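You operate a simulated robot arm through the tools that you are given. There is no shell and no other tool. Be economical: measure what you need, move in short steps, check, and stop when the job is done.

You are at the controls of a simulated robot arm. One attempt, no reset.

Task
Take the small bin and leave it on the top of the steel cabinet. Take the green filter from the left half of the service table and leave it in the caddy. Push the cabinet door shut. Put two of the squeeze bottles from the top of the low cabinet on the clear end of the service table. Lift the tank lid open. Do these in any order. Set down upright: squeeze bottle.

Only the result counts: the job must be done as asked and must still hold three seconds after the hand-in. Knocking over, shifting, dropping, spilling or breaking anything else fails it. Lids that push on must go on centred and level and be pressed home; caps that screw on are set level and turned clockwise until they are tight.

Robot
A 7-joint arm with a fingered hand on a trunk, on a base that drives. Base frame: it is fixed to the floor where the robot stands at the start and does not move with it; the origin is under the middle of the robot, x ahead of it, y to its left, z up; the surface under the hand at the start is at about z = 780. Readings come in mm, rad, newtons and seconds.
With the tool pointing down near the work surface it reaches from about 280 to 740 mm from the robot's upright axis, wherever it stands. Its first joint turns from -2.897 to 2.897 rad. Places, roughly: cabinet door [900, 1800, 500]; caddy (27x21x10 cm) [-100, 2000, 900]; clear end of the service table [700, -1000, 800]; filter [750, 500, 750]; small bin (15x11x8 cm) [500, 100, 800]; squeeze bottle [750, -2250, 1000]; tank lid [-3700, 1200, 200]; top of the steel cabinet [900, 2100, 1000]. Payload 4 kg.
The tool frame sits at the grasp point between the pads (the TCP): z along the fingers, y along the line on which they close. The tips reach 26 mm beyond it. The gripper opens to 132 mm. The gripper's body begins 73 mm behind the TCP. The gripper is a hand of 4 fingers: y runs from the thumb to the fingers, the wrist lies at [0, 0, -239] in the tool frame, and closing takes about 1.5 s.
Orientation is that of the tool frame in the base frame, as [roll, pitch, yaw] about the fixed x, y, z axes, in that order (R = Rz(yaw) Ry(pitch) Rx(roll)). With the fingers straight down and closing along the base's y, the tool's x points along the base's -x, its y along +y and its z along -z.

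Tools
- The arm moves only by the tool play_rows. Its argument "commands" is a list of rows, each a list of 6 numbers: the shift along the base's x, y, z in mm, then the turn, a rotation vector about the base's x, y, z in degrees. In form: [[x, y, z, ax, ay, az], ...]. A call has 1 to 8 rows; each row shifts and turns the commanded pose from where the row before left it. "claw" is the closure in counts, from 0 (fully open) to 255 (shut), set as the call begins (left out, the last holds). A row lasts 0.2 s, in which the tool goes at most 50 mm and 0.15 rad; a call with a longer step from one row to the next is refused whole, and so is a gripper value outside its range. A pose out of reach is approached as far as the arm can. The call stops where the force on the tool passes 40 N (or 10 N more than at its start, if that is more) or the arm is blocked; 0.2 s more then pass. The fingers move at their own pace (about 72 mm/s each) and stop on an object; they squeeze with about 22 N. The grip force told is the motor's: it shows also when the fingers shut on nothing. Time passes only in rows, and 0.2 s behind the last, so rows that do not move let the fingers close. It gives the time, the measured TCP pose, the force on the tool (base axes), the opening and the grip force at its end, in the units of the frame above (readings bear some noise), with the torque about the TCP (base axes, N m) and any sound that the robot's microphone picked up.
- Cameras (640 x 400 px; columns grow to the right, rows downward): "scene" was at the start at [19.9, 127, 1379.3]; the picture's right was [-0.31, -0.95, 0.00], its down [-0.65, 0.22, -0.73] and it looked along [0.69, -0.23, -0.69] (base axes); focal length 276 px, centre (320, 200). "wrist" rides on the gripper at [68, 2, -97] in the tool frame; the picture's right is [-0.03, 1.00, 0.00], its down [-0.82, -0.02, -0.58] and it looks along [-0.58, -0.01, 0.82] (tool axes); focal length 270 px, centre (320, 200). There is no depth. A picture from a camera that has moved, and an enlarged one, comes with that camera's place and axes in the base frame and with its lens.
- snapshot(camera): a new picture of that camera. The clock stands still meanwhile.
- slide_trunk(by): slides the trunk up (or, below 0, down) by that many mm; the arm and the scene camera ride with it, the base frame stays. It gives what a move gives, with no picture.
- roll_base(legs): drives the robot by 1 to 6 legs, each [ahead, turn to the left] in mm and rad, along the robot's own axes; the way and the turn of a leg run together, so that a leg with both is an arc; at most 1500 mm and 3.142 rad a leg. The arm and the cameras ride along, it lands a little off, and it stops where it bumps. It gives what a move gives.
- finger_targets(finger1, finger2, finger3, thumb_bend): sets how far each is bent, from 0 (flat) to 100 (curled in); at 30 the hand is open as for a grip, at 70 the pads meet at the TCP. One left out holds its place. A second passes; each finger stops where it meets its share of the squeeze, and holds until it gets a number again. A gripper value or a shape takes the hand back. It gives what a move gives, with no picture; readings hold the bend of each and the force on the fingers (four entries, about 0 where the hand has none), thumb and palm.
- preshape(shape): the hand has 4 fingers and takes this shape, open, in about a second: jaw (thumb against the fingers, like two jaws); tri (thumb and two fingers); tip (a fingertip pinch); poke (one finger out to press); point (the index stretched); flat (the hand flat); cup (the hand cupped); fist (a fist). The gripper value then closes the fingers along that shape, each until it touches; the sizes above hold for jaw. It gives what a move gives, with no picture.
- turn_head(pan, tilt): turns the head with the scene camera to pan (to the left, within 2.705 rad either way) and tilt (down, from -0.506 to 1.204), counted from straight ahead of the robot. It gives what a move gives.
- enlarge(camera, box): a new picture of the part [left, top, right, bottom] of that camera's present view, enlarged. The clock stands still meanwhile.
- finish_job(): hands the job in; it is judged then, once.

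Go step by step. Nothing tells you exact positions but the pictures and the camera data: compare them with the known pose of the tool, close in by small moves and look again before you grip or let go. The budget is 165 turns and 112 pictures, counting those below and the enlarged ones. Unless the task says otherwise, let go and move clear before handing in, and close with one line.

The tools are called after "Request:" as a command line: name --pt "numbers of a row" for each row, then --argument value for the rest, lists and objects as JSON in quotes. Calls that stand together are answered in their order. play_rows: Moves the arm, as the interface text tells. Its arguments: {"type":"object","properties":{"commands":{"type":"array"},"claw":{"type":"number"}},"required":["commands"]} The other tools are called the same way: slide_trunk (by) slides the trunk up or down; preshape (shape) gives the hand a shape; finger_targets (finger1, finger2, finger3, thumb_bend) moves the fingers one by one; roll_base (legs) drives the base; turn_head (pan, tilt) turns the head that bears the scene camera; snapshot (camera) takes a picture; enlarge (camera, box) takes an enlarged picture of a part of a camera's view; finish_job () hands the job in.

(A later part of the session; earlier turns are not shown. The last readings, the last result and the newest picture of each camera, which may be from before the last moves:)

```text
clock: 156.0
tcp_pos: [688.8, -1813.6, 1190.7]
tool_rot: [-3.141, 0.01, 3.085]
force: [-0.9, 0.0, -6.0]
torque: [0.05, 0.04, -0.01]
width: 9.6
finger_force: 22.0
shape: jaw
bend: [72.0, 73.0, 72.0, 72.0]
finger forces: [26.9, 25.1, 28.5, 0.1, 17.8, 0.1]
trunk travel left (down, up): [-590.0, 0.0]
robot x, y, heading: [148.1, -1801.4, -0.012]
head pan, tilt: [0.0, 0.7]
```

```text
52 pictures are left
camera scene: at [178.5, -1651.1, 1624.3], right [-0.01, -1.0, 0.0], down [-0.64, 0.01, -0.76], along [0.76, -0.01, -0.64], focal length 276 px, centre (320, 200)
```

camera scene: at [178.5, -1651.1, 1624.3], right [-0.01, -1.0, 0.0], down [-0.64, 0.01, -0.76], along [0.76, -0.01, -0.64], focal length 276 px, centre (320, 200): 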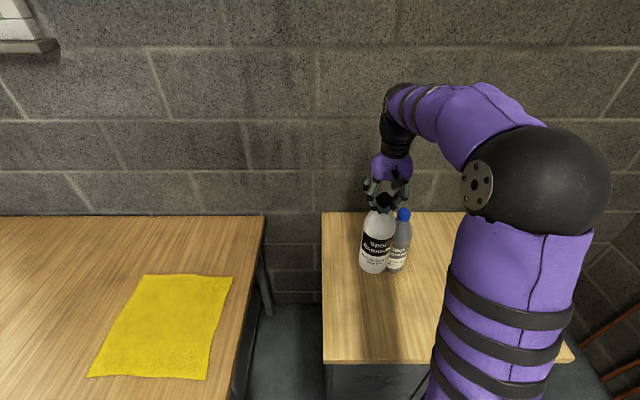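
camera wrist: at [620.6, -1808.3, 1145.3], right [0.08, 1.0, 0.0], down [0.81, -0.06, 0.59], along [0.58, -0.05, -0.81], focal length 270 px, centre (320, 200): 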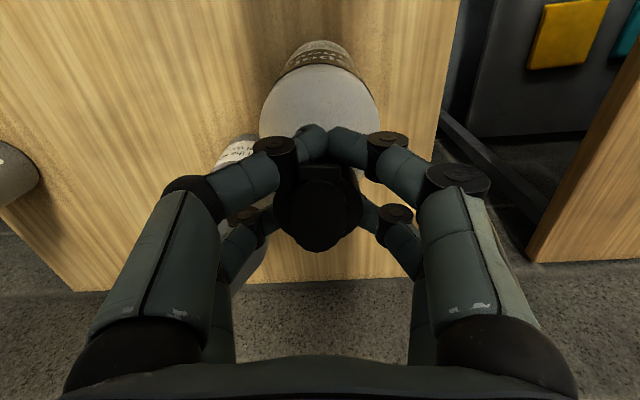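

The bottle hangs upright (~0.6 kg). The yellow cloth covers y −1025..−1345, so I'll place the bottles just beside it at about (650–760,−930). Retract, then drive there.

Request:
play_rows --pt "-30 0 5 0 0 0" --pt "-40 0 0 0 0 0" --pt "-40 0 0 0 0 0" --pt "-30 0 0 0 0 0"

Request:
roll_base --legs '[[-150, 0], [0, 1.583], [870, 0], [0, -1.571], [110, 0]]'

Request:
turn_head --pan 0.0 --tilt 0.8

Request:
snapshot --camera "scene"

```text
clock: 157.0
tcp_pos: [548.6, -1815.1, 1196.4]
tool_rot: [-3.14, 0.01, 3.085]
force: [-0.1, 0.4, -5.3]
torque: [-0.01, 0.02, -0.01]
width: 9.6
finger_force: 21.6
shape: jaw
bend: [72.0, 73.0, 72.0, 72.0]
finger forces: [27.4, 25.2, 28.3, 0.1, 18.2, 0.0]
trunk travel left (down, up): [-590.0, 0.0]
robot x, y, heading: [149.7, -1804.3, -0.012]
head pan, tilt: [0.0, 0.7]
```

```text
clock: 171.9
tcp_pos: [508.1, -937.0, 1196.6]
tool_rot: [-3.137, 0.01, 3.099]
force: [0.1, 0.1, -6.1]
torque: [0.0, 0.03, 0.01]
width: 9.0
finger_force: 22.1
shape: jaw
bend: [72.0, 73.0, 72.0, 72.0]
finger forces: [25.7, 22.9, 26.0, 0.0, 19.3, 0.0]
trunk travel left (down, up): [-590.0, 0.0]
robot x, y, heading: [115.1, -934.4, 0.002]
head pan, tilt: [0.0, 0.7]
```

```text
clock: 172.5
tcp_pos: [507.8, -937.4, 1195.1]
tool_rot: [-3.138, 0.01, 3.098]
force: [-1.3, 0.8, -6.3]
torque: [0.02, -0.06, -0.02]
width: 9.2
finger_force: 21.9
shape: jaw
bend: [72.0, 73.0, 72.0, 72.0]
finger forces: [25.6, 23.0, 25.8, 0.0, 19.7, 0.0]
trunk travel left (down, up): [-590.0, 0.0]
robot x, y, heading: [106.1, -931.8, 0.009]
head pan, tilt: [0.0, 0.799]
```

```text
51 pictures are left
camera scene: at [131.0, -778.1, 1616.1], right [0.01, -1.0, 0.0], down [-0.72, -0.01, -0.7], along [0.7, 0.01, -0.72], focal length 276 px, centre (320, 200)
```

scene: 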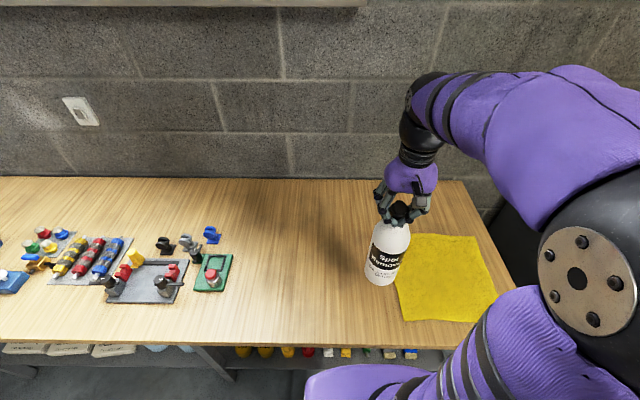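

The area left of the cloth is clear. I'll move the bottle to x≈725 and lower until contact.

Request:
play_rows --pt "40 2 0 0 0 0" --pt "45 2 0 0 0 0" --pt "45 2 -10 0 0 0" --pt "45 1 -20 0 0 0" --pt "40 0 -25 0 0 0" --pt "0 0 -40 0 0 0" --pt "0 0 -30 0 0 0" --pt "0 0 0 0 0 0"

Request:
play_rows --pt "0 0 -12 0 0 0" --pt "0 0 -8 0 0 0" --pt "0 0 -6 0 0 0" --pt "0 0 -5 0 0 0" --pt "0 0 -5 0 0 0" --pt "0 0 -5 0 0 0" --pt "0 0 -4 0 0 0" --pt "0 0 0 0 0 0"

Request:
snapshot --camera "scene"

```text
clock: 174.3
tcp_pos: [723.6, -929.3, 1071.3]
tool_rot: [-3.137, 0.011, 3.099]
force: [-1.3, 1.0, -6.1]
torque: [0.01, 0.03, -0.01]
width: 9.3
finger_force: 21.6
shape: jaw
bend: [72.0, 73.0, 72.0, 72.0]
finger forces: [26.9, 23.3, 26.2, 0.0, 20.9, 0.1]
trunk travel left (down, up): [-590.0, 0.0]
robot x, y, heading: [108.4, -930.6, 0.009]
head pan, tilt: [0.0, 0.799]
```

```text
clock: 176.1
tcp_pos: [723.6, -929.6, 1030.5]
tool_rot: [-3.14, 0.017, 3.1]
force: [-1.9, 4.6, 24.4]
torque: [-0.06, 0.06, -0.03]
width: 9.8
finger_force: 22.1
shape: jaw
bend: [72.0, 73.0, 72.0, 72.0]
finger forces: [39.6, 26.8, 31.2, 0.1, 23.6, 0.0]
trunk travel left (down, up): [-590.0, 0.0]
robot x, y, heading: [112.3, -925.2, 0.008]
head pan, tilt: [0.0, 0.799]
```

```text
50 pictures are left
camera scene: at [128.3, -777.6, 1616.4], right [0.01, -1.0, 0.0], down [-0.72, -0.01, -0.7], along [0.7, 0.01, -0.72], focal length 276 px, centre (320, 200)
```

scene: 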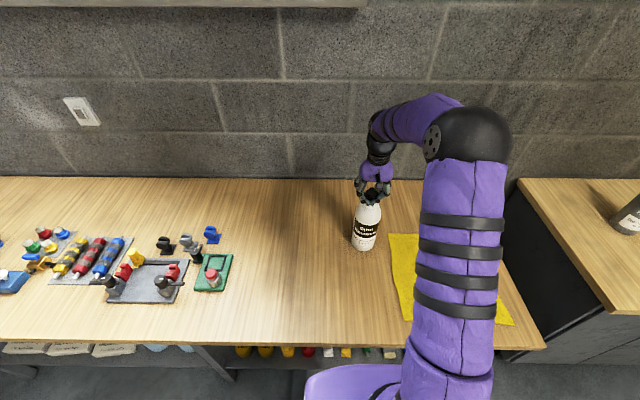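

The bottle stands on the table beside the cloth. Ease up, open gently, and rise.

Request:
play_rows --pt "0 0 3 0 0 0" --pt "0 0 0 0 0 0" --pt "0 0 0 0 0 0"

Request:
play_rows --pt "0 0 0 0 0 0" --pt "0 0 0 0 0 0" --pt "0 0 0 0 0 0" --pt "0 0 0 0 0 0" --claw 70

Request:
play_rows --pt "0 0 20 0 0 0" --pt "0 0 30 0 0 0" --pt "0 0 45 0 0 0" --pt "0 0 45 0 0 0" --pt "0 0 30 0 0 0" --pt "-45 0 0 0 0 0" --pt "-45 0 0 0 0 0" --pt "-45 0 0 0 0 0"

Request:
play_rows --pt "-45 0 0 0 0 0" --pt "-45 0 0 0 0 0"

Request:
snapshot --camera "scene"

```text
clock: 176.9
tcp_pos: [722.6, -930.4, 1029.2]
tool_rot: [-3.137, 0.012, 3.099]
force: [-0.6, 2.4, 15.4]
torque: [0.01, -0.14, 0.03]
width: 9.2
finger_force: 22.1
shape: jaw
bend: [72.0, 73.0, 72.0, 72.0]
finger forces: [33.9, 26.2, 29.7, 0.0, 24.3, 0.0]
trunk travel left (down, up): [-590.0, 0.0]
robot x, y, heading: [108.0, -927.6, 0.01]
head pan, tilt: [0.0, 0.799]
```

```text
clock: 177.9
tcp_pos: [723.2, -930.5, 1028.0]
tool_rot: [-3.138, 0.009, 3.1]
force: [-0.1, 0.3, 0.6]
torque: [0.0, 0.0, 0.02]
width: 95.5
finger_force: 0.1
shape: jaw
bend: [66.0, 66.0, 66.0, 55.0]
finger forces: [0.1, 0.1, 0.1, 0.1, 0.1, 0.0]
trunk travel left (down, up): [-590.0, 0.0]
robot x, y, heading: [109.3, -929.5, 0.007]
head pan, tilt: [0.0, 0.799]
```

```text
clock: 179.7
tcp_pos: [585.9, -929.7, 1199.2]
tool_rot: [-3.139, 0.011, 3.099]
force: [0.7, 0.4, -0.7]
torque: [0.0, -0.01, -0.01]
width: 95.4
finger_force: 0.1
shape: jaw
bend: [66.0, 66.0, 66.0, 55.0]
finger forces: [0.0, 0.0, 0.0, 0.0, 0.1, 0.0]
trunk travel left (down, up): [-590.0, 0.0]
robot x, y, heading: [111.4, -932.9, 0.006]
head pan, tilt: [0.0, 0.799]
```

```text
clock: 180.3
tcp_pos: [495.1, -930.3, 1201.0]
tool_rot: [-3.138, 0.011, 3.099]
force: [-0.1, -1.4, 0.9]
torque: [0.01, 0.02, 0.01]
width: 95.5
finger_force: 0.1
shape: jaw
bend: [66.0, 66.0, 66.0, 55.0]
finger forces: [0.0, 0.0, 0.0, 0.0, 0.0, 0.0]
trunk travel left (down, up): [-590.0, 0.0]
robot x, y, heading: [114.0, -930.5, 0.007]
head pan, tilt: [0.0, 0.799]
```

```text
49 pictures are left
camera scene: at [129.4, -777.9, 1616.1], right [0.01, -1.0, 0.0], down [-0.72, -0.01, -0.7], along [0.7, 0.01, -0.72], focal length 276 px, centre (320, 200)
```

scene: 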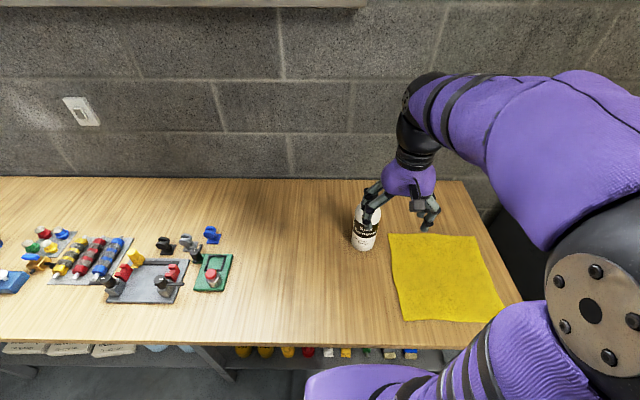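

The white bottle stands well. I'll go back for the near grey bottle.

Request:
roll_base --legs '[[-110, 0], [0, -1.576], [955, 0], [0, 1.571], [180, 0]]'

Request:
snapshot --camera "wrist"

Request:
snapshot --camera "scene"

```text
clock: 195.8
tcp_pos: [564.0, -1893.3, 1200.3]
tool_rot: [-3.138, 0.011, 3.094]
force: [-0.5, -0.3, -0.4]
torque: [-0.01, -0.01, 0.01]
width: 95.5
finger_force: 0.1
shape: jaw
bend: [66.0, 66.0, 66.0, 55.0]
finger forces: [0.0, 0.0, 0.1, 0.0, 0.0, 0.1]
trunk travel left (down, up): [-590.0, 0.0]
robot x, y, heading: [175.7, -1895.4, 0.002]
head pan, tilt: [0.0, 0.799]
```

```text
48 pictures are left
camera wrist: at [495.2, -1888.3, 1294.8], right [0.07, 1.0, 0.0], down [0.81, -0.06, 0.59], along [0.58, -0.04, -0.81], focal length 270 px, centre (320, 200)
```

wrist: 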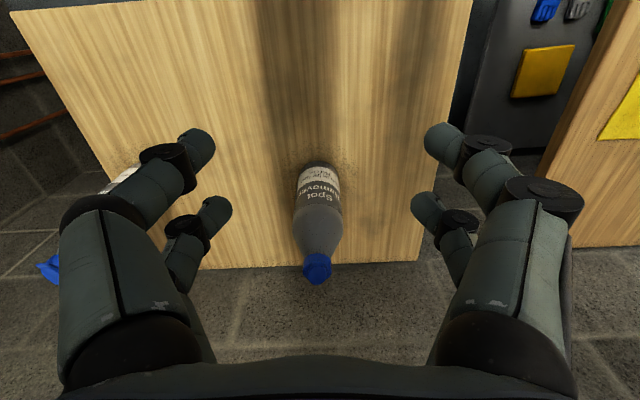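

```text
47 pictures are left
camera scene: at [198.2, -1740.2, 1616.1], right [0.0, -1.0, 0.0], down [-0.72, 0.0, -0.7], along [0.7, 0.0, -0.72], focal length 276 px, centre (320, 200)
```

scene: 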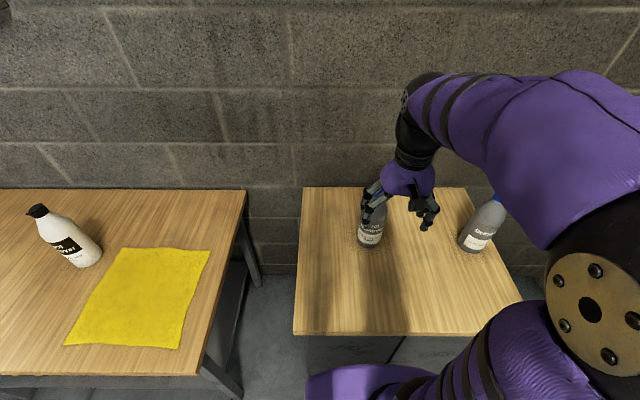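

The grey bottle is at about (784,−1912). Move above it and check.

Request:
play_rows --pt "44 -4 0 0 0 0" --pt "44 -4 0 0 0 0" --pt "44 -4 -10 0 0 0" --pt "44 -4 -20 0 0 0" --pt "42 -3 -20 0 0 0" --pt "0 0 -40 0 0 0" --pt "0 0 0 0 0 0"

Request:
snapshot --camera "wrist"

Request:
enlarge --camera "scene" --box '[300, 120, 460, 280]'

```text
clock: 197.3
tcp_pos: [782.7, -1913.0, 1109.3]
tool_rot: [-3.139, 0.012, 3.096]
force: [0.0, -0.2, 0.7]
torque: [0.02, 0.03, -0.02]
width: 95.7
finger_force: 0.1
shape: jaw
bend: [66.0, 66.0, 66.0, 55.0]
finger forces: [0.1, 0.0, 0.0, 0.0, 0.0, 0.0]
trunk travel left (down, up): [-590.0, 0.0]
robot x, y, heading: [176.1, -1895.5, 0.003]
head pan, tilt: [0.0, 0.799]
```

```text
46 pictures are left
camera wrist: at [714.3, -1907.3, 1204.8], right [0.07, 1.0, 0.0], down [0.81, -0.06, 0.59], along [0.58, -0.04, -0.81], focal length 270 px, centre (320, 200)
```

wrist: 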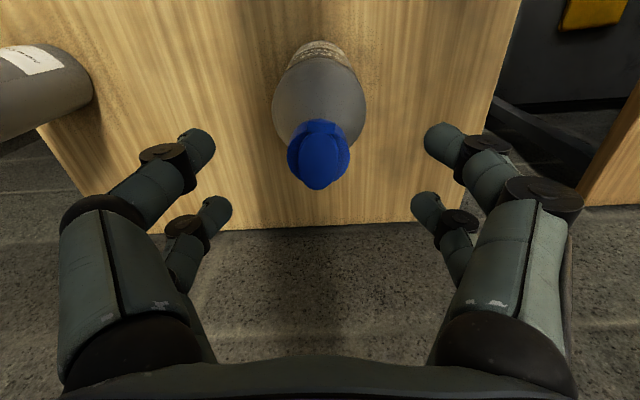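

```text
2.50 times, centred on (380, 200) of scene
camera zoom: at [198.2, -1740.3, 1616.1], right [0.0, -1.0, 0.0], down [-0.72, 0.0, -0.7], along [0.7, 0.0, -0.72], focal length 689 px, centre (170, 200)
```

zoom: 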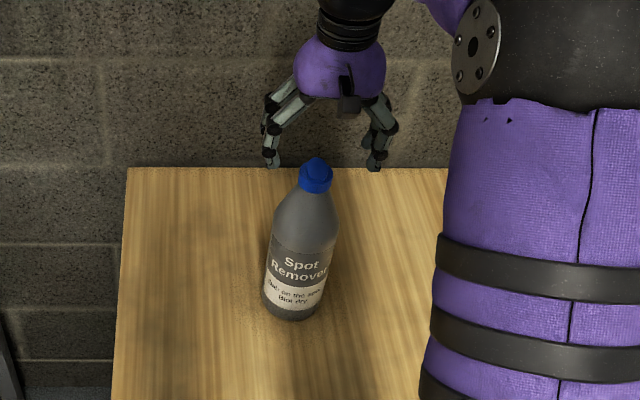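

Aligned: the cap is ~41 mm straight below. Descend 53 mm and close.

Request:
play_rows --pt "0 0 -20 0 0 0" --pt "0 0 -18 0 0 0" --pt "0 0 -15 0 0 0" --pt "0 0 0 0 0 0"

Request:
snapshot --camera "wrist"

Request:
play_rows --pt "0 0 0 0 0 0" --pt "0 0 0 0 0 0" --pt "0 0 0 0 0 0" --pt "0 0 0 0 0 0" --pt "0 0 0 0 0 0" --pt "0 0 0 0 0 0" --claw 255

Request:
snapshot --camera "wrist"

```text
clock: 198.3
tcp_pos: [783.1, -1912.3, 1056.3]
tool_rot: [-3.138, 0.009, 3.094]
force: [-0.1, -0.1, -0.9]
torque: [-0.02, -0.01, 0.0]
width: 95.5
finger_force: 0.0
shape: jaw
bend: [66.0, 66.0, 66.0, 55.0]
finger forces: [0.0, 0.0, 0.0, 0.0, 0.1, 0.1]
trunk travel left (down, up): [-590.0, 0.0]
robot x, y, heading: [173.9, -1895.0, 0.001]
head pan, tilt: [0.0, 0.799]
```

```text
44 pictures are left
camera wrist: at [713.5, -1907.4, 1151.9], right [0.07, 1.0, 0.0], down [0.81, -0.06, 0.59], along [0.58, -0.04, -0.81], focal length 270 px, centre (320, 200)
```

wrist: 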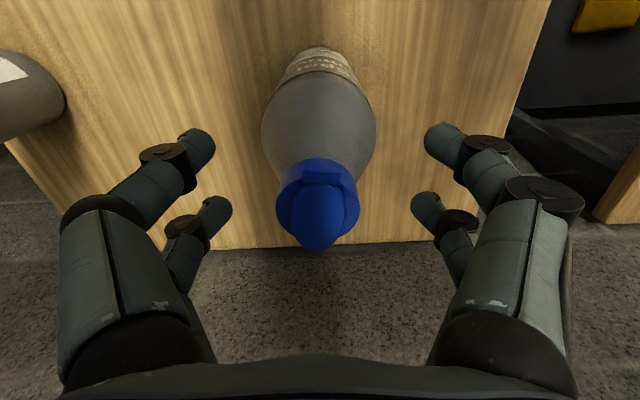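

```text
clock: 199.8
tcp_pos: [782.8, -1912.2, 1055.9]
tool_rot: [-3.138, 0.01, 3.092]
force: [1.1, 0.4, 0.4]
torque: [0.03, 0.03, -0.02]
width: 0.7
finger_force: 22.0
shape: jaw
bend: [60.0, 73.0, 74.0, 70.0]
finger forces: [0.0, 18.1, 18.5, 0.1, 0.1, 0.1]
trunk travel left (down, up): [-590.0, 0.0]
robot x, y, heading: [174.8, -1895.2, -0.001]
head pan, tilt: [0.0, 0.799]
```

```text
43 pictures are left
camera wrist: at [713.6, -1907.5, 1151.9], right [0.07, 1.0, 0.0], down [0.81, -0.06, 0.59], along [0.58, -0.04, -0.81], focal length 270 px, centre (320, 200)
```

wrist: 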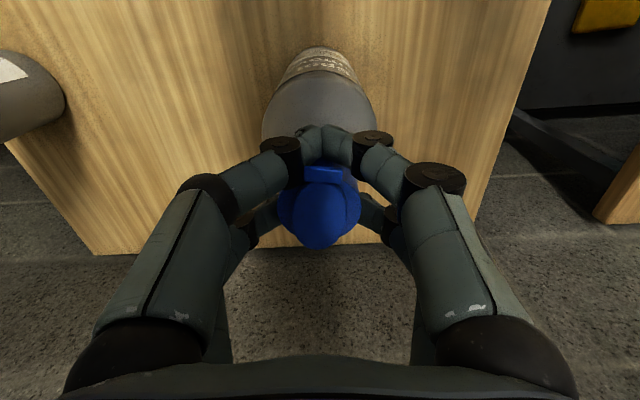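

This grip is uneven (thumb and finger 1 read no force), so I'll reopen, shift slightly, and try again.

Request:
play_rows --pt "0 0 0 0 0 0" --pt "0 0 0 0 0 0" --pt "0 0 0 0 0 0" --pt "0 0 0 0 0 0" --pt "6 0 0 0 0 0" --pt "5 0 0 0 0 0" --pt "0 0 0 0 0 0" --claw 70

Request:
play_rows --pt "0 0 0 0 0 0" --pt "0 0 0 0 0 0" --pt "0 0 0 0 0 0" --pt "0 0 0 0 0 0" --pt "0 0 0 0 0 0" --pt "0 0 0 0 0 0" --claw 255

Request:
snapshot --camera "wrist"

```text
clock: 201.3
tcp_pos: [792.3, -1913.6, 1057.2]
tool_rot: [-3.138, 0.01, 3.095]
force: [0.0, 1.0, 0.3]
torque: [-0.01, 0.02, -0.05]
width: 95.4
finger_force: 0.1
shape: jaw
bend: [66.0, 66.0, 66.0, 55.0]
finger forces: [0.1, 0.0, 0.0, 0.0, 0.0, 0.0]
trunk travel left (down, up): [-590.0, 0.0]
robot x, y, heading: [172.1, -1891.5, -0.002]
head pan, tilt: [0.0, 0.799]
```

```text
clock: 202.8
tcp_pos: [792.7, -1913.4, 1055.8]
tool_rot: [-3.138, 0.008, 3.095]
force: [0.0, -1.3, -0.2]
torque: [0.0, 0.04, 0.0]
width: 18.1
finger_force: 22.0
shape: jaw
bend: [72.0, 72.0, 72.0, 70.0]
finger forces: [21.7, 18.3, 19.4, 0.0, 17.6, 0.0]
trunk travel left (down, up): [-590.0, 0.0]
robot x, y, heading: [175.2, -1893.4, 0.001]
head pan, tilt: [0.0, 0.799]
```

```text
42 pictures are left
camera wrist: at [724.6, -1907.4, 1151.6], right [0.07, 1.0, 0.0], down [0.81, -0.06, 0.59], along [0.58, -0.04, -0.81], focal length 270 px, centre (320, 200)
```

wrist: 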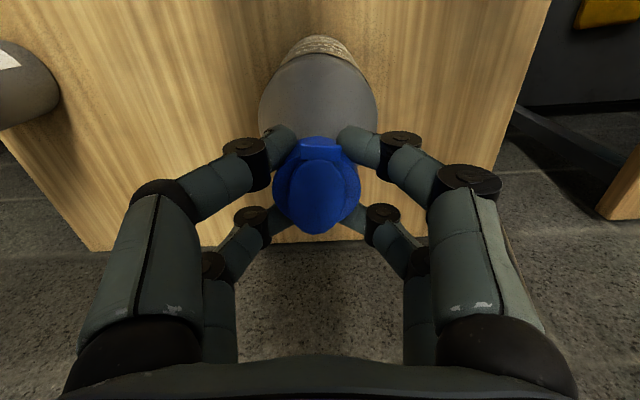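

Now all digits press evenly on the cap (17–22 N). Lift slowly and check.

Request:
play_rows --pt "0 0 10 0 0 0" --pt "0 0 20 0 0 0" --pt "0 0 30 0 0 0" --pt "0 0 30 0 0 0" --pt "0 0 30 0 0 0" --pt "0 0 20 0 0 0"

Request:
snapshot --camera "scene"

```text
clock: 204.2
tcp_pos: [793.3, -1912.1, 1196.5]
tool_rot: [-3.139, 0.011, 3.094]
force: [-0.8, 0.5, -4.9]
torque: [0.02, -0.01, 0.02]
width: 18.0
finger_force: 22.4
shape: jaw
bend: [72.0, 72.0, 72.0, 70.0]
finger forces: [22.5, 19.4, 19.7, 0.1, 19.1, 0.1]
trunk travel left (down, up): [-590.0, 0.0]
robot x, y, heading: [172.4, -1894.3, -0.0]
head pan, tilt: [0.0, 0.799]
```

```text
41 pictures are left
camera scene: at [198.7, -1740.3, 1616.0], right [0.0, -1.0, 0.0], down [-0.72, 0.0, -0.7], along [0.7, 0.0, -0.72], focal length 276 px, centre (320, 200)
```

scene: 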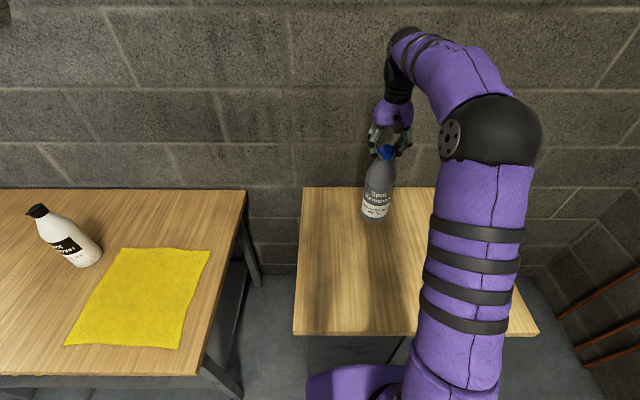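

Holding well. Retract and drive back to the table's clear end.

Request:
play_rows --pt "-30 0 5 0 0 0" --pt "-45 0 0 0 0 0" --pt "-45 0 0 0 0 0" --pt "-45 0 0 0 0 0" --pt "-45 0 0 0 0 0" --pt "-20 0 0 0 0 0"

Request:
roll_base --legs '[[-180, 0], [0, 1.571], [965, 0], [0, -1.571], [110, 0]]'

Request:
snapshot --camera "scene"

```text
clock: 205.6
tcp_pos: [561.5, -1913.0, 1201.1]
tool_rot: [-3.139, 0.009, 3.094]
force: [-0.7, -0.3, -5.1]
torque: [0.0, -0.04, -0.01]
width: 17.8
finger_force: 21.8
shape: jaw
bend: [72.0, 72.0, 72.0, 70.0]
finger forces: [22.9, 20.2, 19.9, 0.0, 20.1, 0.0]
trunk travel left (down, up): [-590.0, 0.0]
robot x, y, heading: [176.4, -1892.2, 0.0]
head pan, tilt: [0.0, 0.799]
```

```text
clock: 220.9
tcp_pos: [505.2, -954.3, 1201.6]
tool_rot: [-3.137, 0.01, 3.083]
force: [0.0, -0.6, -4.7]
torque: [0.02, -0.01, -0.02]
width: 17.3
finger_force: 21.9
shape: jaw
bend: [72.0, 72.0, 72.0, 70.0]
finger forces: [22.6, 20.2, 19.1, 0.0, 20.7, 0.0]
trunk travel left (down, up): [-590.0, 0.0]
robot x, y, heading: [120.7, -930.3, -0.005]
head pan, tilt: [0.0, 0.799]
```

```text
40 pictures are left
camera scene: at [142.1, -777.1, 1616.1], right [-0.01, -1.0, 0.0], down [-0.72, 0.01, -0.7], along [0.7, -0.01, -0.72], focal length 276 px, centre (320, 200)
```

scene: 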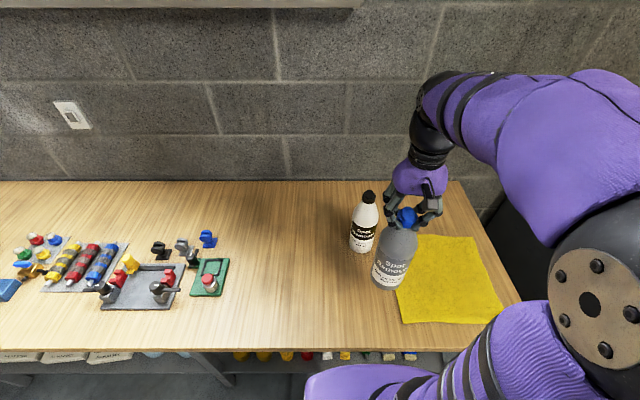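

White bottle is standing at (723,−930). I'll place the grey one at about (595,−915).

Request:
play_rows --pt "30 13 0 0 0 0" --pt "30 13 -20 0 0 0" --pt "30 13 -30 0 0 0" --pt "0 0 -45 0 0 0" --pt "0 0 -35 0 0 0" --pt "0 0 -20 0 0 0" --pt "0 0 0 0 0 0"

Request:
play_rows --pt "0 0 -5 0 0 0" --pt "0 0 -4 0 0 0" --pt "0 0 -4 0 0 0" --pt "0 0 -3 0 0 0" --pt "0 0 -3 0 0 0" --pt "0 0 0 0 0 0"

Request:
snapshot --camera "scene"

```text
clock: 222.5
tcp_pos: [596.0, -915.2, 1051.6]
tool_rot: [-3.137, 0.012, 3.082]
force: [-0.9, 0.4, -6.0]
torque: [-0.03, -0.02, 0.0]
width: 17.2
finger_force: 22.1
shape: jaw
bend: [72.0, 72.0, 72.0, 70.0]
finger forces: [23.2, 21.1, 20.1, 0.0, 22.2, 0.1]
trunk travel left (down, up): [-590.0, 0.0]
robot x, y, heading: [116.0, -928.4, -0.012]
head pan, tilt: [0.0, 0.799]
```

```text
clock: 223.9
tcp_pos: [595.7, -914.5, 1035.5]
tool_rot: [-3.138, 0.018, 3.081]
force: [3.2, 2.0, 26.7]
torque: [-0.05, 0.05, -0.02]
width: 18.1
finger_force: 22.4
shape: jaw
bend: [73.0, 72.0, 73.0, 71.0]
finger forces: [27.8, 26.6, 23.9, 0.1, 25.4, 0.1]
trunk travel left (down, up): [-590.0, 0.0]
robot x, y, heading: [117.0, -930.8, -0.011]
head pan, tilt: [0.0, 0.799]
```

```text
39 pictures are left
camera scene: at [140.9, -776.8, 1616.5], right [-0.01, -1.0, 0.0], down [-0.72, 0.01, -0.7], along [0.7, -0.01, -0.72], focal length 276 px, centre (320, 200)
```

scene: 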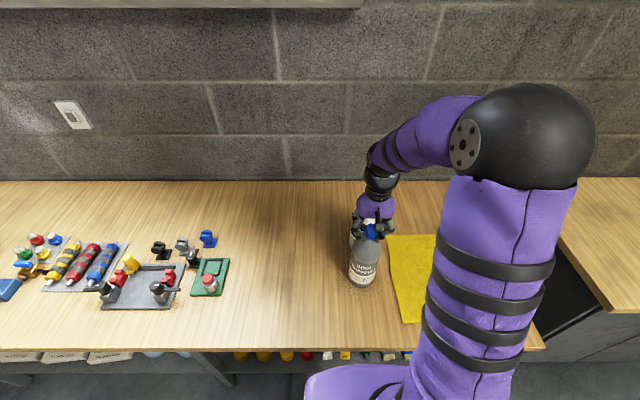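

Contact made and the bottle is upright. Ease, open, rise.

Request:
play_rows --pt "0 0 3 0 0 0" --pt "0 0 0 0 0 0" --pt "0 0 0 0 0 0"

Request:
play_rows --pt "0 0 0 0 0 0" --pt "0 0 0 0 0 0" --pt "0 0 0 0 0 0" --pt "0 0 0 0 0 0" --claw 70

Request:
play_rows --pt "0 0 20 0 0 0" --pt "0 0 30 0 0 0" --pt "0 0 45 0 0 0" --pt "0 0 45 0 0 0" --pt "0 0 30 0 0 0" --pt "-45 0 0 0 0 0" --pt "-45 0 0 0 0 0" --pt "-45 0 0 0 0 0"

Request:
snapshot --camera "scene"

```text
clock: 224.7
tcp_pos: [595.3, -916.1, 1036.2]
tool_rot: [-3.139, 0.011, 3.081]
force: [3.1, 0.9, 12.0]
torque: [0.03, -0.09, 0.03]
width: 17.7
finger_force: 21.8
shape: jaw
bend: [73.0, 73.0, 73.0, 71.0]
finger forces: [27.1, 25.4, 23.5, 0.0, 25.0, 0.0]
trunk travel left (down, up): [-590.0, 0.0]
robot x, y, heading: [120.2, -931.3, -0.007]
head pan, tilt: [0.0, 0.799]
```

```text
clock: 225.7
tcp_pos: [594.8, -914.7, 1035.5]
tool_rot: [-3.137, 0.01, 3.082]
force: [0.4, -0.5, -0.3]
torque: [0.04, 0.04, 0.02]
width: 95.3
finger_force: 0.0
shape: jaw
bend: [66.0, 66.0, 66.0, 55.0]
finger forces: [0.0, 0.0, 0.0, 0.0, 0.0, 0.0]
trunk travel left (down, up): [-590.0, 0.0]
robot x, y, heading: [121.6, -929.7, -0.001]
head pan, tilt: [0.0, 0.799]
```

```text
clock: 227.5
tcp_pos: [457.5, -916.0, 1205.0]
tool_rot: [-3.137, 0.011, 3.082]
force: [-0.1, 0.0, -0.2]
torque: [0.01, 0.01, 0.01]
width: 95.4
finger_force: 0.1
shape: jaw
bend: [66.0, 66.0, 66.0, 55.0]
finger forces: [0.0, 0.0, 0.0, 0.1, 0.0, 0.0]
trunk travel left (down, up): [-590.0, 0.0]
robot x, y, heading: [120.4, -929.0, -0.004]
head pan, tilt: [0.0, 0.799]
```

```text
38 pictures are left
camera scene: at [141.5, -777.1, 1616.1], right [-0.01, -1.0, 0.0], down [-0.72, 0.01, -0.7], along [0.7, -0.01, -0.72], focal length 276 px, centre (320, 200)
```

scene: 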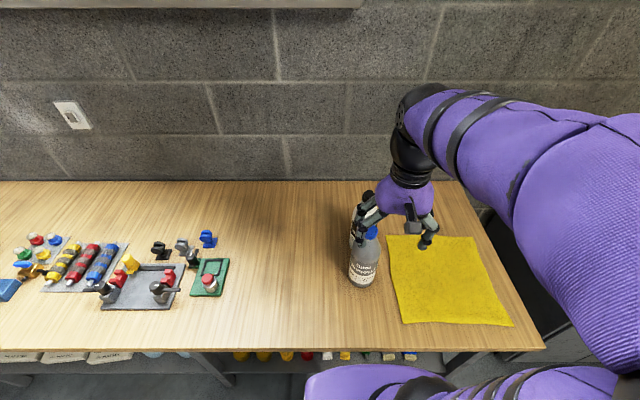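

Both bottles are placed. Now for the tank lid: I'll back away, and drive west along y≈150, clear of the hoses, stopping to look.

Request:
roll_base --legs '[[-120, 0], [0, 2.0], [1190, 0], [0, 1.14], [1300, 0]]'

Request:
turn_head --pan -0.4 --tilt 0.4

Request:
snapshot --camera "scene"

```text
clock: 248.9
tcp_pos: [-2117.5, 167.1, 1205.1]
tool_rot: [-3.138, 0.011, -0.066]
force: [-0.1, -0.2, 0.3]
torque: [-0.01, 0.01, 0.02]
width: 95.5
finger_force: 0.0
shape: jaw
bend: [66.0, 66.0, 66.0, 55.0]
finger forces: [0.1, 0.1, 0.1, 0.1, 0.0, 0.1]
trunk travel left (down, up): [-590.0, 0.0]
robot x, y, heading: [-1777.9, 176.1, 3.125]
head pan, tilt: [0.0, 0.799]
```

```text
clock: 249.8
tcp_pos: [-2119.9, 166.7, 1204.2]
tool_rot: [-3.136, 0.01, -0.067]
force: [-0.8, 0.1, -0.1]
torque: [0.0, -0.01, 0.0]
width: 95.5
finger_force: 0.1
shape: jaw
bend: [66.0, 66.0, 66.0, 55.0]
finger forces: [0.1, 0.0, 0.0, 0.0, 0.0, 0.1]
trunk travel left (down, up): [-590.0, 0.0]
robot x, y, heading: [-1776.1, 177.0, 3.122]
head pan, tilt: [-0.4, 0.4]
```

```text
37 pictures are left
camera scene: at [-1803.9, 61.9, 1651.1], right [0.4, 0.91, 0.0], down [0.36, -0.16, -0.92], along [-0.84, 0.37, -0.39], focal length 276 px, centre (320, 200)
```

scene: 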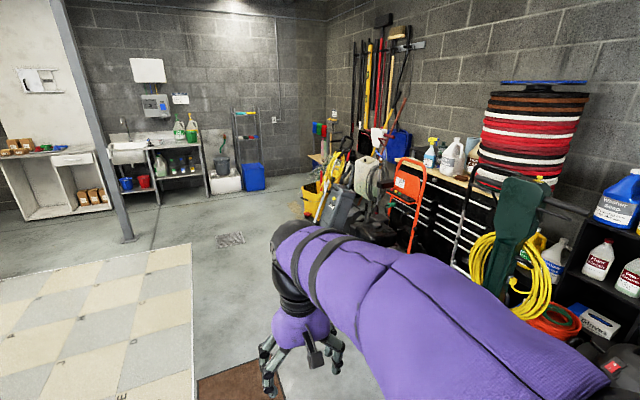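

The arm blocks the view; I'll drive 950 further, turn toward the spot, lower the trunk and look from there.

Request:
roll_base --legs '[[950, 0], [0, -0.785]]'

Request:
turn_head --pan 0.25 --tilt 0.5

Request:
snapshot --camera "scene"

```text
clock: 257.1
tcp_pos: [-2980.3, 427.8, 1205.2]
tool_rot: [-3.138, 0.009, -0.855]
force: [0.2, -0.6, -0.2]
torque: [0.02, 0.0, 0.05]
width: 95.4
finger_force: 0.1
shape: jaw
bend: [66.0, 66.0, 66.0, 55.0]
finger forces: [0.0, 0.0, 0.0, 0.0, 0.1, 0.1]
trunk travel left (down, up): [-590.0, 0.0]
robot x, y, heading: [-2731.6, 197.2, 2.331]
head pan, tilt: [-0.4, 0.4]
```

```text
clock: 258.1
tcp_pos: [-2980.8, 428.4, 1204.7]
tool_rot: [-3.138, 0.011, -0.855]
force: [0.6, 0.3, -0.9]
torque: [0.01, 0.01, 0.0]
width: 95.4
finger_force: 0.1
shape: jaw
bend: [66.0, 66.0, 66.0, 55.0]
finger forces: [0.1, 0.0, 0.0, 0.0, 0.0, 0.0]
trunk travel left (down, up): [-590.0, 0.0]
robot x, y, heading: [-2730.5, 194.9, 2.337]
head pan, tilt: [0.25, 0.499]
```

```text
36 pictures are left
camera scene: at [-2877.5, 93.8, 1642.0], right [0.53, 0.85, 0.0], down [0.41, -0.25, -0.88], along [-0.74, 0.47, -0.48], focal length 276 px, centre (320, 200)
```

scene: 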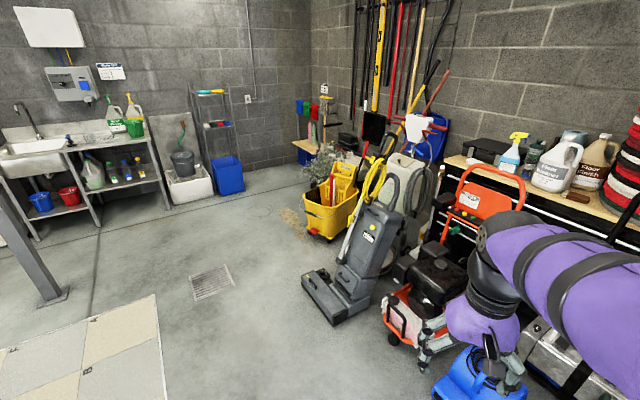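

The spot projects to a small cart with an orange frame, a pale tank and a black part. Zooming in.

Request:
enlarge --camera "scene" --box '[290, 210, 530, 360]'

```text
2.67 times, centred on (410, 285) of scene
camera zoom: at [-2877.5, 93.8, 1642.0], right [0.53, 0.85, 0.0], down [0.41, -0.25, -0.88], along [-0.74, 0.47, -0.48], focal length 735 px, centre (80, -27)
```

zoom: 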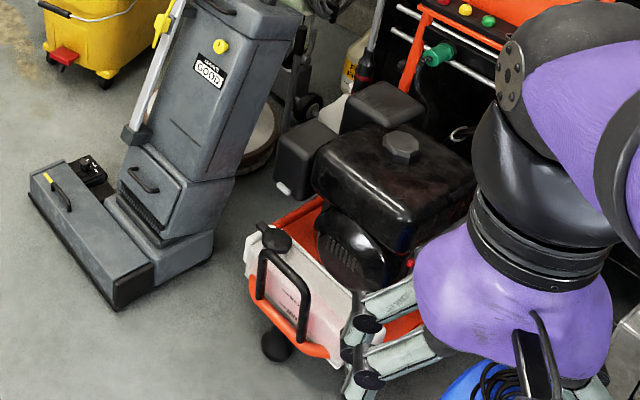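

It may be the pale box with a black U-handle. I'll reposition to face −x so the arm is out of the way and look sideways at it.

Request:
roll_base --legs '[[0, 0.8], [600, 0]]'

Request:
turn_head --pan -1.3 --tilt 0.8

Request:
snapshot --camera "scene"

```text
clock: 263.8
tcp_pos: [-3665.9, 181.0, 1204.1]
tool_rot: [-3.138, 0.011, -0.057]
force: [-0.6, 0.8, 0.2]
torque: [-0.03, -0.02, 0.0]
width: 95.4
finger_force: 0.0
shape: jaw
bend: [66.0, 66.0, 66.0, 55.0]
finger forces: [0.1, 0.1, 0.1, 0.0, 0.0, 0.0]
trunk travel left (down, up): [-590.0, 0.0]
robot x, y, heading: [-3322.3, 198.9, 3.14]
head pan, tilt: [0.25, 0.499]
```

```text
clock: 265.4
tcp_pos: [-3666.4, 183.0, 1204.9]
tool_rot: [-3.137, 0.01, -0.056]
force: [-0.4, 0.5, -0.2]
torque: [0.03, -0.01, 0.03]
width: 95.4
finger_force: 0.0
shape: jaw
bend: [66.0, 66.0, 66.0, 55.0]
finger forces: [0.1, 0.1, 0.0, 0.0, 0.1, 0.1]
trunk travel left (down, up): [-590.0, 0.0]
robot x, y, heading: [-3324.2, 196.4, 3.135]
head pan, tilt: [-1.3, 0.799]
```

```text
34 pictures are left
camera scene: at [-3285.7, 122.2, 1616.1], right [0.97, 0.26, 0.0], down [0.19, -0.69, -0.7], along [-0.18, 0.67, -0.72], focal length 276 px, centre (320, 200)
```

scene: 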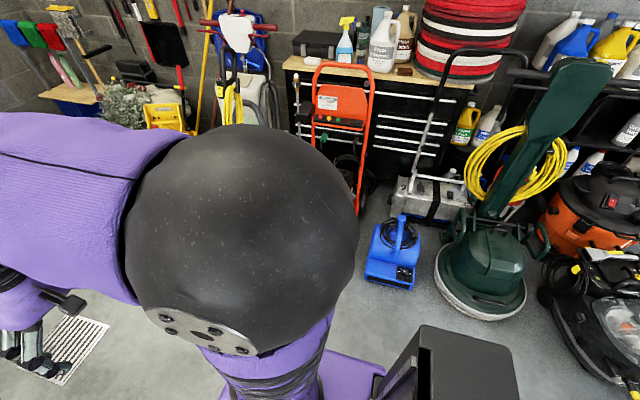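

The elbow hides the cart. I'll swing the arm to the robot's left side and look again.

Request:
play_rows --pt "-5 -45 0 0 0 0" --pt "0 -48 0 0 0 0" --pt "10 -48 0 0 0 0" --pt "20 -44 0 0 0 4" --pt "30 -38 0 0 0 4" --pt "36 -32 0 0 0 4" --pt "40 -28 0 0 0 4" --pt "42 -25 0 0 0 4"

Request:
play_rows --pt "45 -18 0 0 0 5" --pt "45 -10 0 0 0 5" --pt "45 -5 0 0 0 5" --pt "45 0 0 0 0 5"

Request:
turn_head --pan -1.5 --tilt 0.8

Request:
snapshot --camera "scene"

```text
clock: 267.2
tcp_pos: [-3491.7, -127.1, 1205.6]
tool_rot: [-3.138, 0.011, 0.292]
force: [0.2, -0.8, 0.0]
torque: [-0.02, 0.01, -0.01]
width: 95.4
finger_force: 0.0
shape: jaw
bend: [66.0, 66.0, 66.0, 55.0]
finger forces: [0.1, 0.1, 0.0, 0.0, 0.1, 0.1]
trunk travel left (down, up): [-590.0, 0.0]
robot x, y, heading: [-3325.8, 198.5, 3.13]
head pan, tilt: [-1.3, 0.799]
```

```text
clock: 268.2
tcp_pos: [-3313.1, -159.3, 1205.2]
tool_rot: [-3.137, 0.011, 0.644]
force: [0.0, 0.0, 0.9]
torque: [0.01, -0.04, 0.03]
width: 95.6
finger_force: 0.0
shape: jaw
bend: [66.0, 66.0, 66.0, 55.0]
finger forces: [0.0, 0.1, 0.1, 0.0, 0.0, 0.1]
trunk travel left (down, up): [-590.0, 0.0]
robot x, y, heading: [-3328.2, 196.3, 3.134]
head pan, tilt: [-1.3, 0.799]
```

```text
clock: 268.9
tcp_pos: [-3313.9, -159.7, 1204.5]
tool_rot: [-3.138, 0.01, 0.643]
force: [0.1, 0.2, 0.4]
torque: [0.0, 0.01, -0.01]
width: 95.2
finger_force: 0.1
shape: jaw
bend: [66.0, 66.0, 66.0, 55.0]
finger forces: [0.0, 0.0, 0.0, 0.0, 0.0, 0.1]
trunk travel left (down, up): [-590.0, 0.0]
robot x, y, heading: [-3323.9, 195.3, 3.131]
head pan, tilt: [-1.499, 0.799]
```

```text
33 pictures are left
camera scene: at [-3269.9, 124.8, 1616.1], right [1.0, 0.07, 0.0], down [0.05, -0.72, -0.7], along [-0.05, 0.7, -0.72], focal length 276 px, centre (320, 200)
```

scene: 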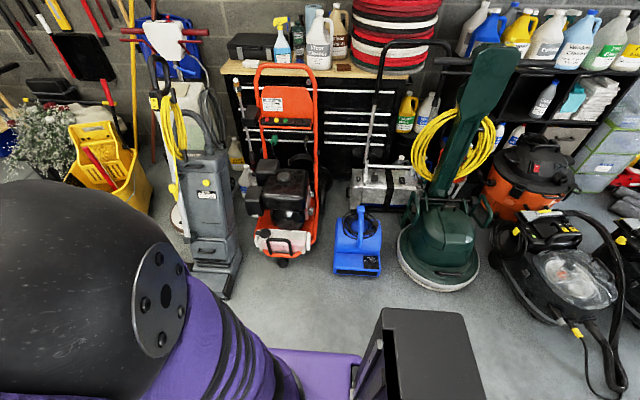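

Now the view is clear. Zoom on the pressure washer's front tank and neighbours.

Request:
enlarge --camera "scene" --box '[180, 140, 340, 300]'

Request:
enlarge --camera "scene" --box '[330, 130, 450, 250]'

```text
2.50 times, centred on (260, 220) of scene
camera zoom: at [-3269.9, 124.8, 1616.1], right [1.0, 0.07, 0.0], down [0.05, -0.72, -0.7], along [-0.05, 0.7, -0.72], focal length 689 px, centre (470, 150)
```

zoom: 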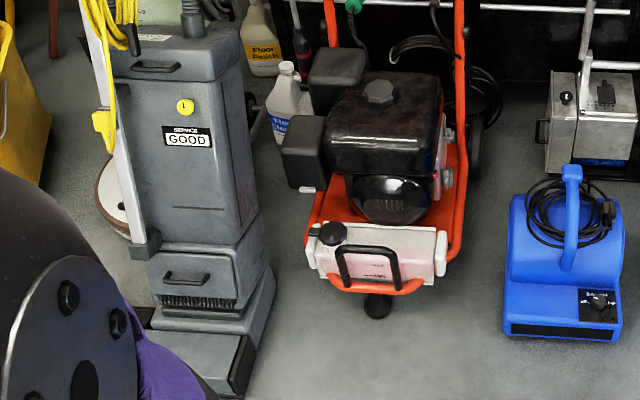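

```text
3.33 times, centred on (390, 190) of scene
camera zoom: at [-3269.9, 124.8, 1616.1], right [1.0, 0.07, 0.0], down [0.05, -0.72, -0.7], along [-0.05, 0.7, -0.72], focal length 919 px, centre (87, 233)
```

zoom: 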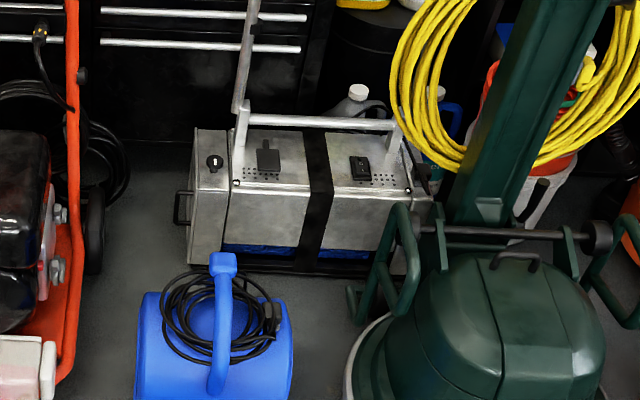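

The pale tank on the pressure washer at about (−3550,1100) has a U-handle and looks like the lidded tank. I'll drive in front of it, facing +y, and look close up.

Request:
roll_base --legs '[[0, -0.89], [364, 0], [0, -0.67]]'

Request:
slide_trunk --by -440

Request:
turn_head --pan -0.15 --tilt 0.9

Request:
snapshot --camera "scene"

```text
clock: 275.8
tcp_pos: [-3906.2, 468.4, 1206.3]
tool_rot: [-3.139, 0.01, -0.918]
force: [0.1, -0.8, 0.4]
torque: [0.01, 0.01, 0.0]
width: 95.3
finger_force: 0.1
shape: jaw
bend: [66.0, 66.0, 66.0, 55.0]
finger forces: [0.0, 0.0, 0.0, 0.1, 0.0, 0.1]
trunk travel left (down, up): [-590.0, 0.0]
robot x, y, heading: [-3547.8, 484.3, 1.57]
head pan, tilt: [-1.499, 0.799]
```

```text
refused: -440 is not a number from -400 to 400
```

```text
clock: 277.3
tcp_pos: [-3907.2, 467.6, 1205.5]
tool_rot: [-3.136, 0.011, -0.918]
force: [0.1, 0.2, -0.5]
torque: [0.0, -0.02, 0.0]
width: 95.3
finger_force: 0.0
shape: jaw
bend: [66.0, 66.0, 66.0, 55.0]
finger forces: [0.1, 0.1, 0.0, 0.1, 0.0, 0.0]
trunk travel left (down, up): [-590.0, 0.0]
robot x, y, heading: [-3545.7, 483.2, 1.569]
head pan, tilt: [-0.15, 0.901]
```

```text
30 pictures are left
camera scene: at [-3689.9, 497.0, 1608.2], right [0.99, -0.15, 0.0], down [-0.12, -0.77, -0.62], along [0.09, 0.61, -0.78], focal length 276 px, centre (320, 200)
```

scene: 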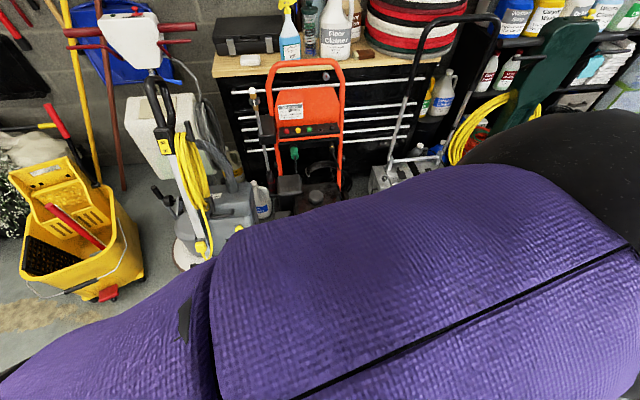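

The arm blocks again, so I'll lower the trunk, swing the hand to the front, and use the wrist camera.

Request:
slide_trunk --by -400

Request:
play_rows --pt "0 45 0 0 0 -2.8" --pt "5 45 0 0 0 -2.8" --pt "10 45 0 0 0 -2.8" --pt "20 42 0 0 0 -2.8" --pt "25 40 0 0 0 -2.8" --pt "30 37 0 0 0 -2.8" --pt "35 32 0 0 0 -2.8" --pt "38 28 0 0 0 -2.8"

Request:
play_rows --pt "43 20 0 0 0 -2.8" --pt "44 17 0 0 0 -2.8" --pt "45 12 0 0 0 -2.8" --pt "45 8 0 0 0 -2.8" --pt "20 5 0 0 0 -3.5" --pt "0 0 0 0 0 0"

Request:
snapshot --camera "wrist"

Request:
snapshot --camera "scene"

```text
clock: 281.1
tcp_pos: [-3905.9, 467.8, 804.4]
tool_rot: [-3.137, 0.011, -0.918]
force: [0.3, 0.1, 0.4]
torque: [0.02, 0.03, -0.03]
width: 95.5
finger_force: 0.2
shape: jaw
bend: [66.0, 66.0, 66.0, 55.0]
finger forces: [0.0, 0.0, 0.1, 0.1, 0.1, 0.0]
trunk travel left (down, up): [-190.0, 400.0]
robot x, y, heading: [-3549.3, 484.1, 1.572]
head pan, tilt: [-0.15, 0.901]
```

```text
clock: 282.9
tcp_pos: [-3745.0, 780.7, 806.0]
tool_rot: [-3.138, 0.011, -1.309]
force: [0.1, 0.0, -1.3]
torque: [0.03, 0.01, -0.01]
width: 95.5
finger_force: 0.1
shape: jaw
bend: [66.0, 66.0, 66.0, 55.0]
finger forces: [0.0, 0.1, 0.0, 0.0, 0.0, 0.1]
trunk travel left (down, up): [-190.0, 400.0]
robot x, y, heading: [-3549.7, 483.7, 1.566]
head pan, tilt: [-0.15, 0.901]
```

```text
clock: 284.3
tcp_pos: [-3546.1, 844.4, 806.1]
tool_rot: [-3.138, 0.011, -1.566]
force: [-1.3, -0.4, -0.6]
torque: [0.02, 0.01, 0.0]
width: 95.5
finger_force: 0.3
shape: jaw
bend: [66.0, 66.0, 66.0, 55.0]
finger forces: [0.0, 0.0, 0.1, 0.0, 0.0, 0.0]
trunk travel left (down, up): [-190.0, 400.0]
robot x, y, heading: [-3551.1, 480.3, 1.575]
head pan, tilt: [-0.15, 0.901]
```

```text
29 pictures are left
camera wrist: at [-3547.6, 775.3, 901.2], right [-1.0, 0.02, 0.0], down [0.02, 0.81, 0.59], along [0.01, 0.59, -0.81], focal length 270 px, centre (320, 200)
```

wrist: 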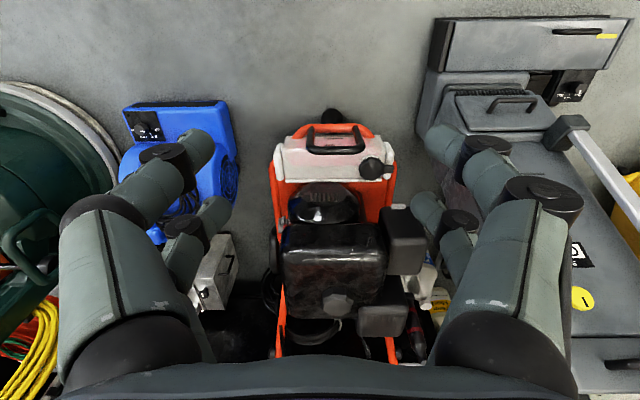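

```text
28 pictures are left
camera scene: at [-3689.9, 497.1, 1208.1], right [0.99, -0.15, 0.0], down [-0.12, -0.78, -0.62], along [0.09, 0.61, -0.78], focal length 276 px, centre (320, 200)
```

scene: 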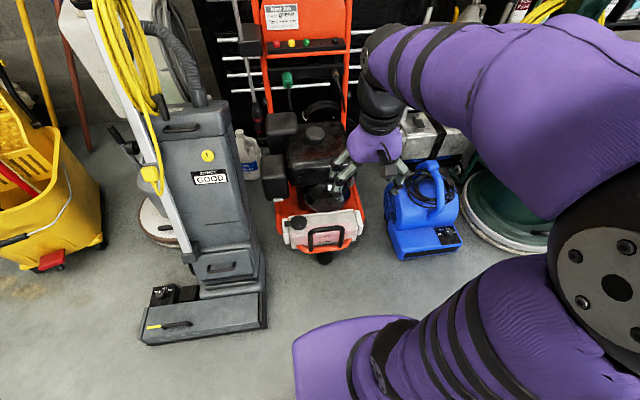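

Two candidates: the white tank on the pressure washer and hatches with handles on the grey scrubber. Zooming on both.

Request:
enlarge --camera "wrist" --box '[400, 0, 640, 160]'

Request:
enlarge --camera "wrist" --box '[250, 95, 410, 235]'

Request:
enlarge --camera "scene" --box '[130, 180, 380, 350]'

```text
2.50 times, centred on (520, 80) of wrist
camera zoom: at [-3547.6, 775.3, 901.2], right [-1.0, 0.02, 0.0], down [0.02, 0.81, 0.59], along [0.01, 0.59, -0.81], focal length 676 px, centre (-180, 500)
```

zoom: 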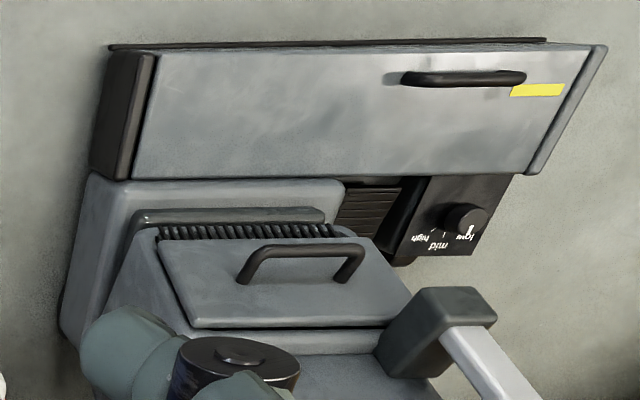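

```text
2.86 times, centred on (330, 165) of wrist
camera zoom: at [-3547.6, 775.3, 901.2], right [-1.0, 0.02, 0.0], down [0.02, 0.81, 0.59], along [0.01, 0.59, -0.81], focal length 772 px, centre (291, 300)
```

zoom: 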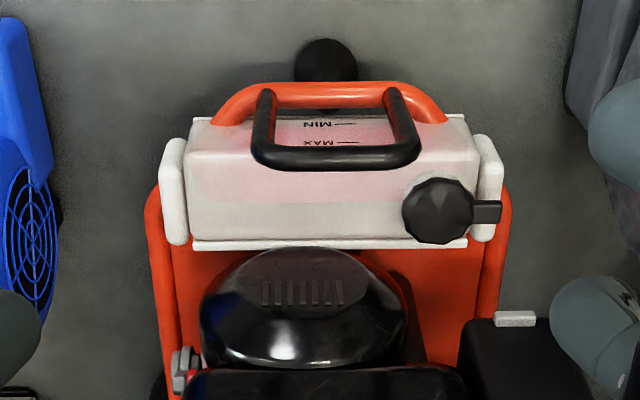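

```text
2.35 times, centred on (255, 265) of scene
camera zoom: at [-3689.9, 497.1, 1208.1], right [0.99, -0.15, 0.0], down [-0.12, -0.78, -0.62], along [0.09, 0.61, -0.78], focal length 649 px, centre (473, 47)
```

zoom: 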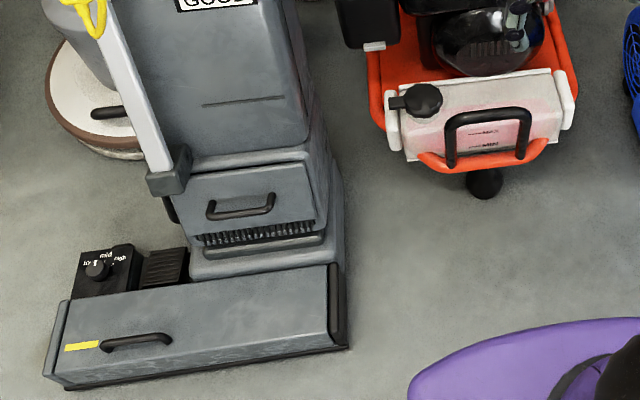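

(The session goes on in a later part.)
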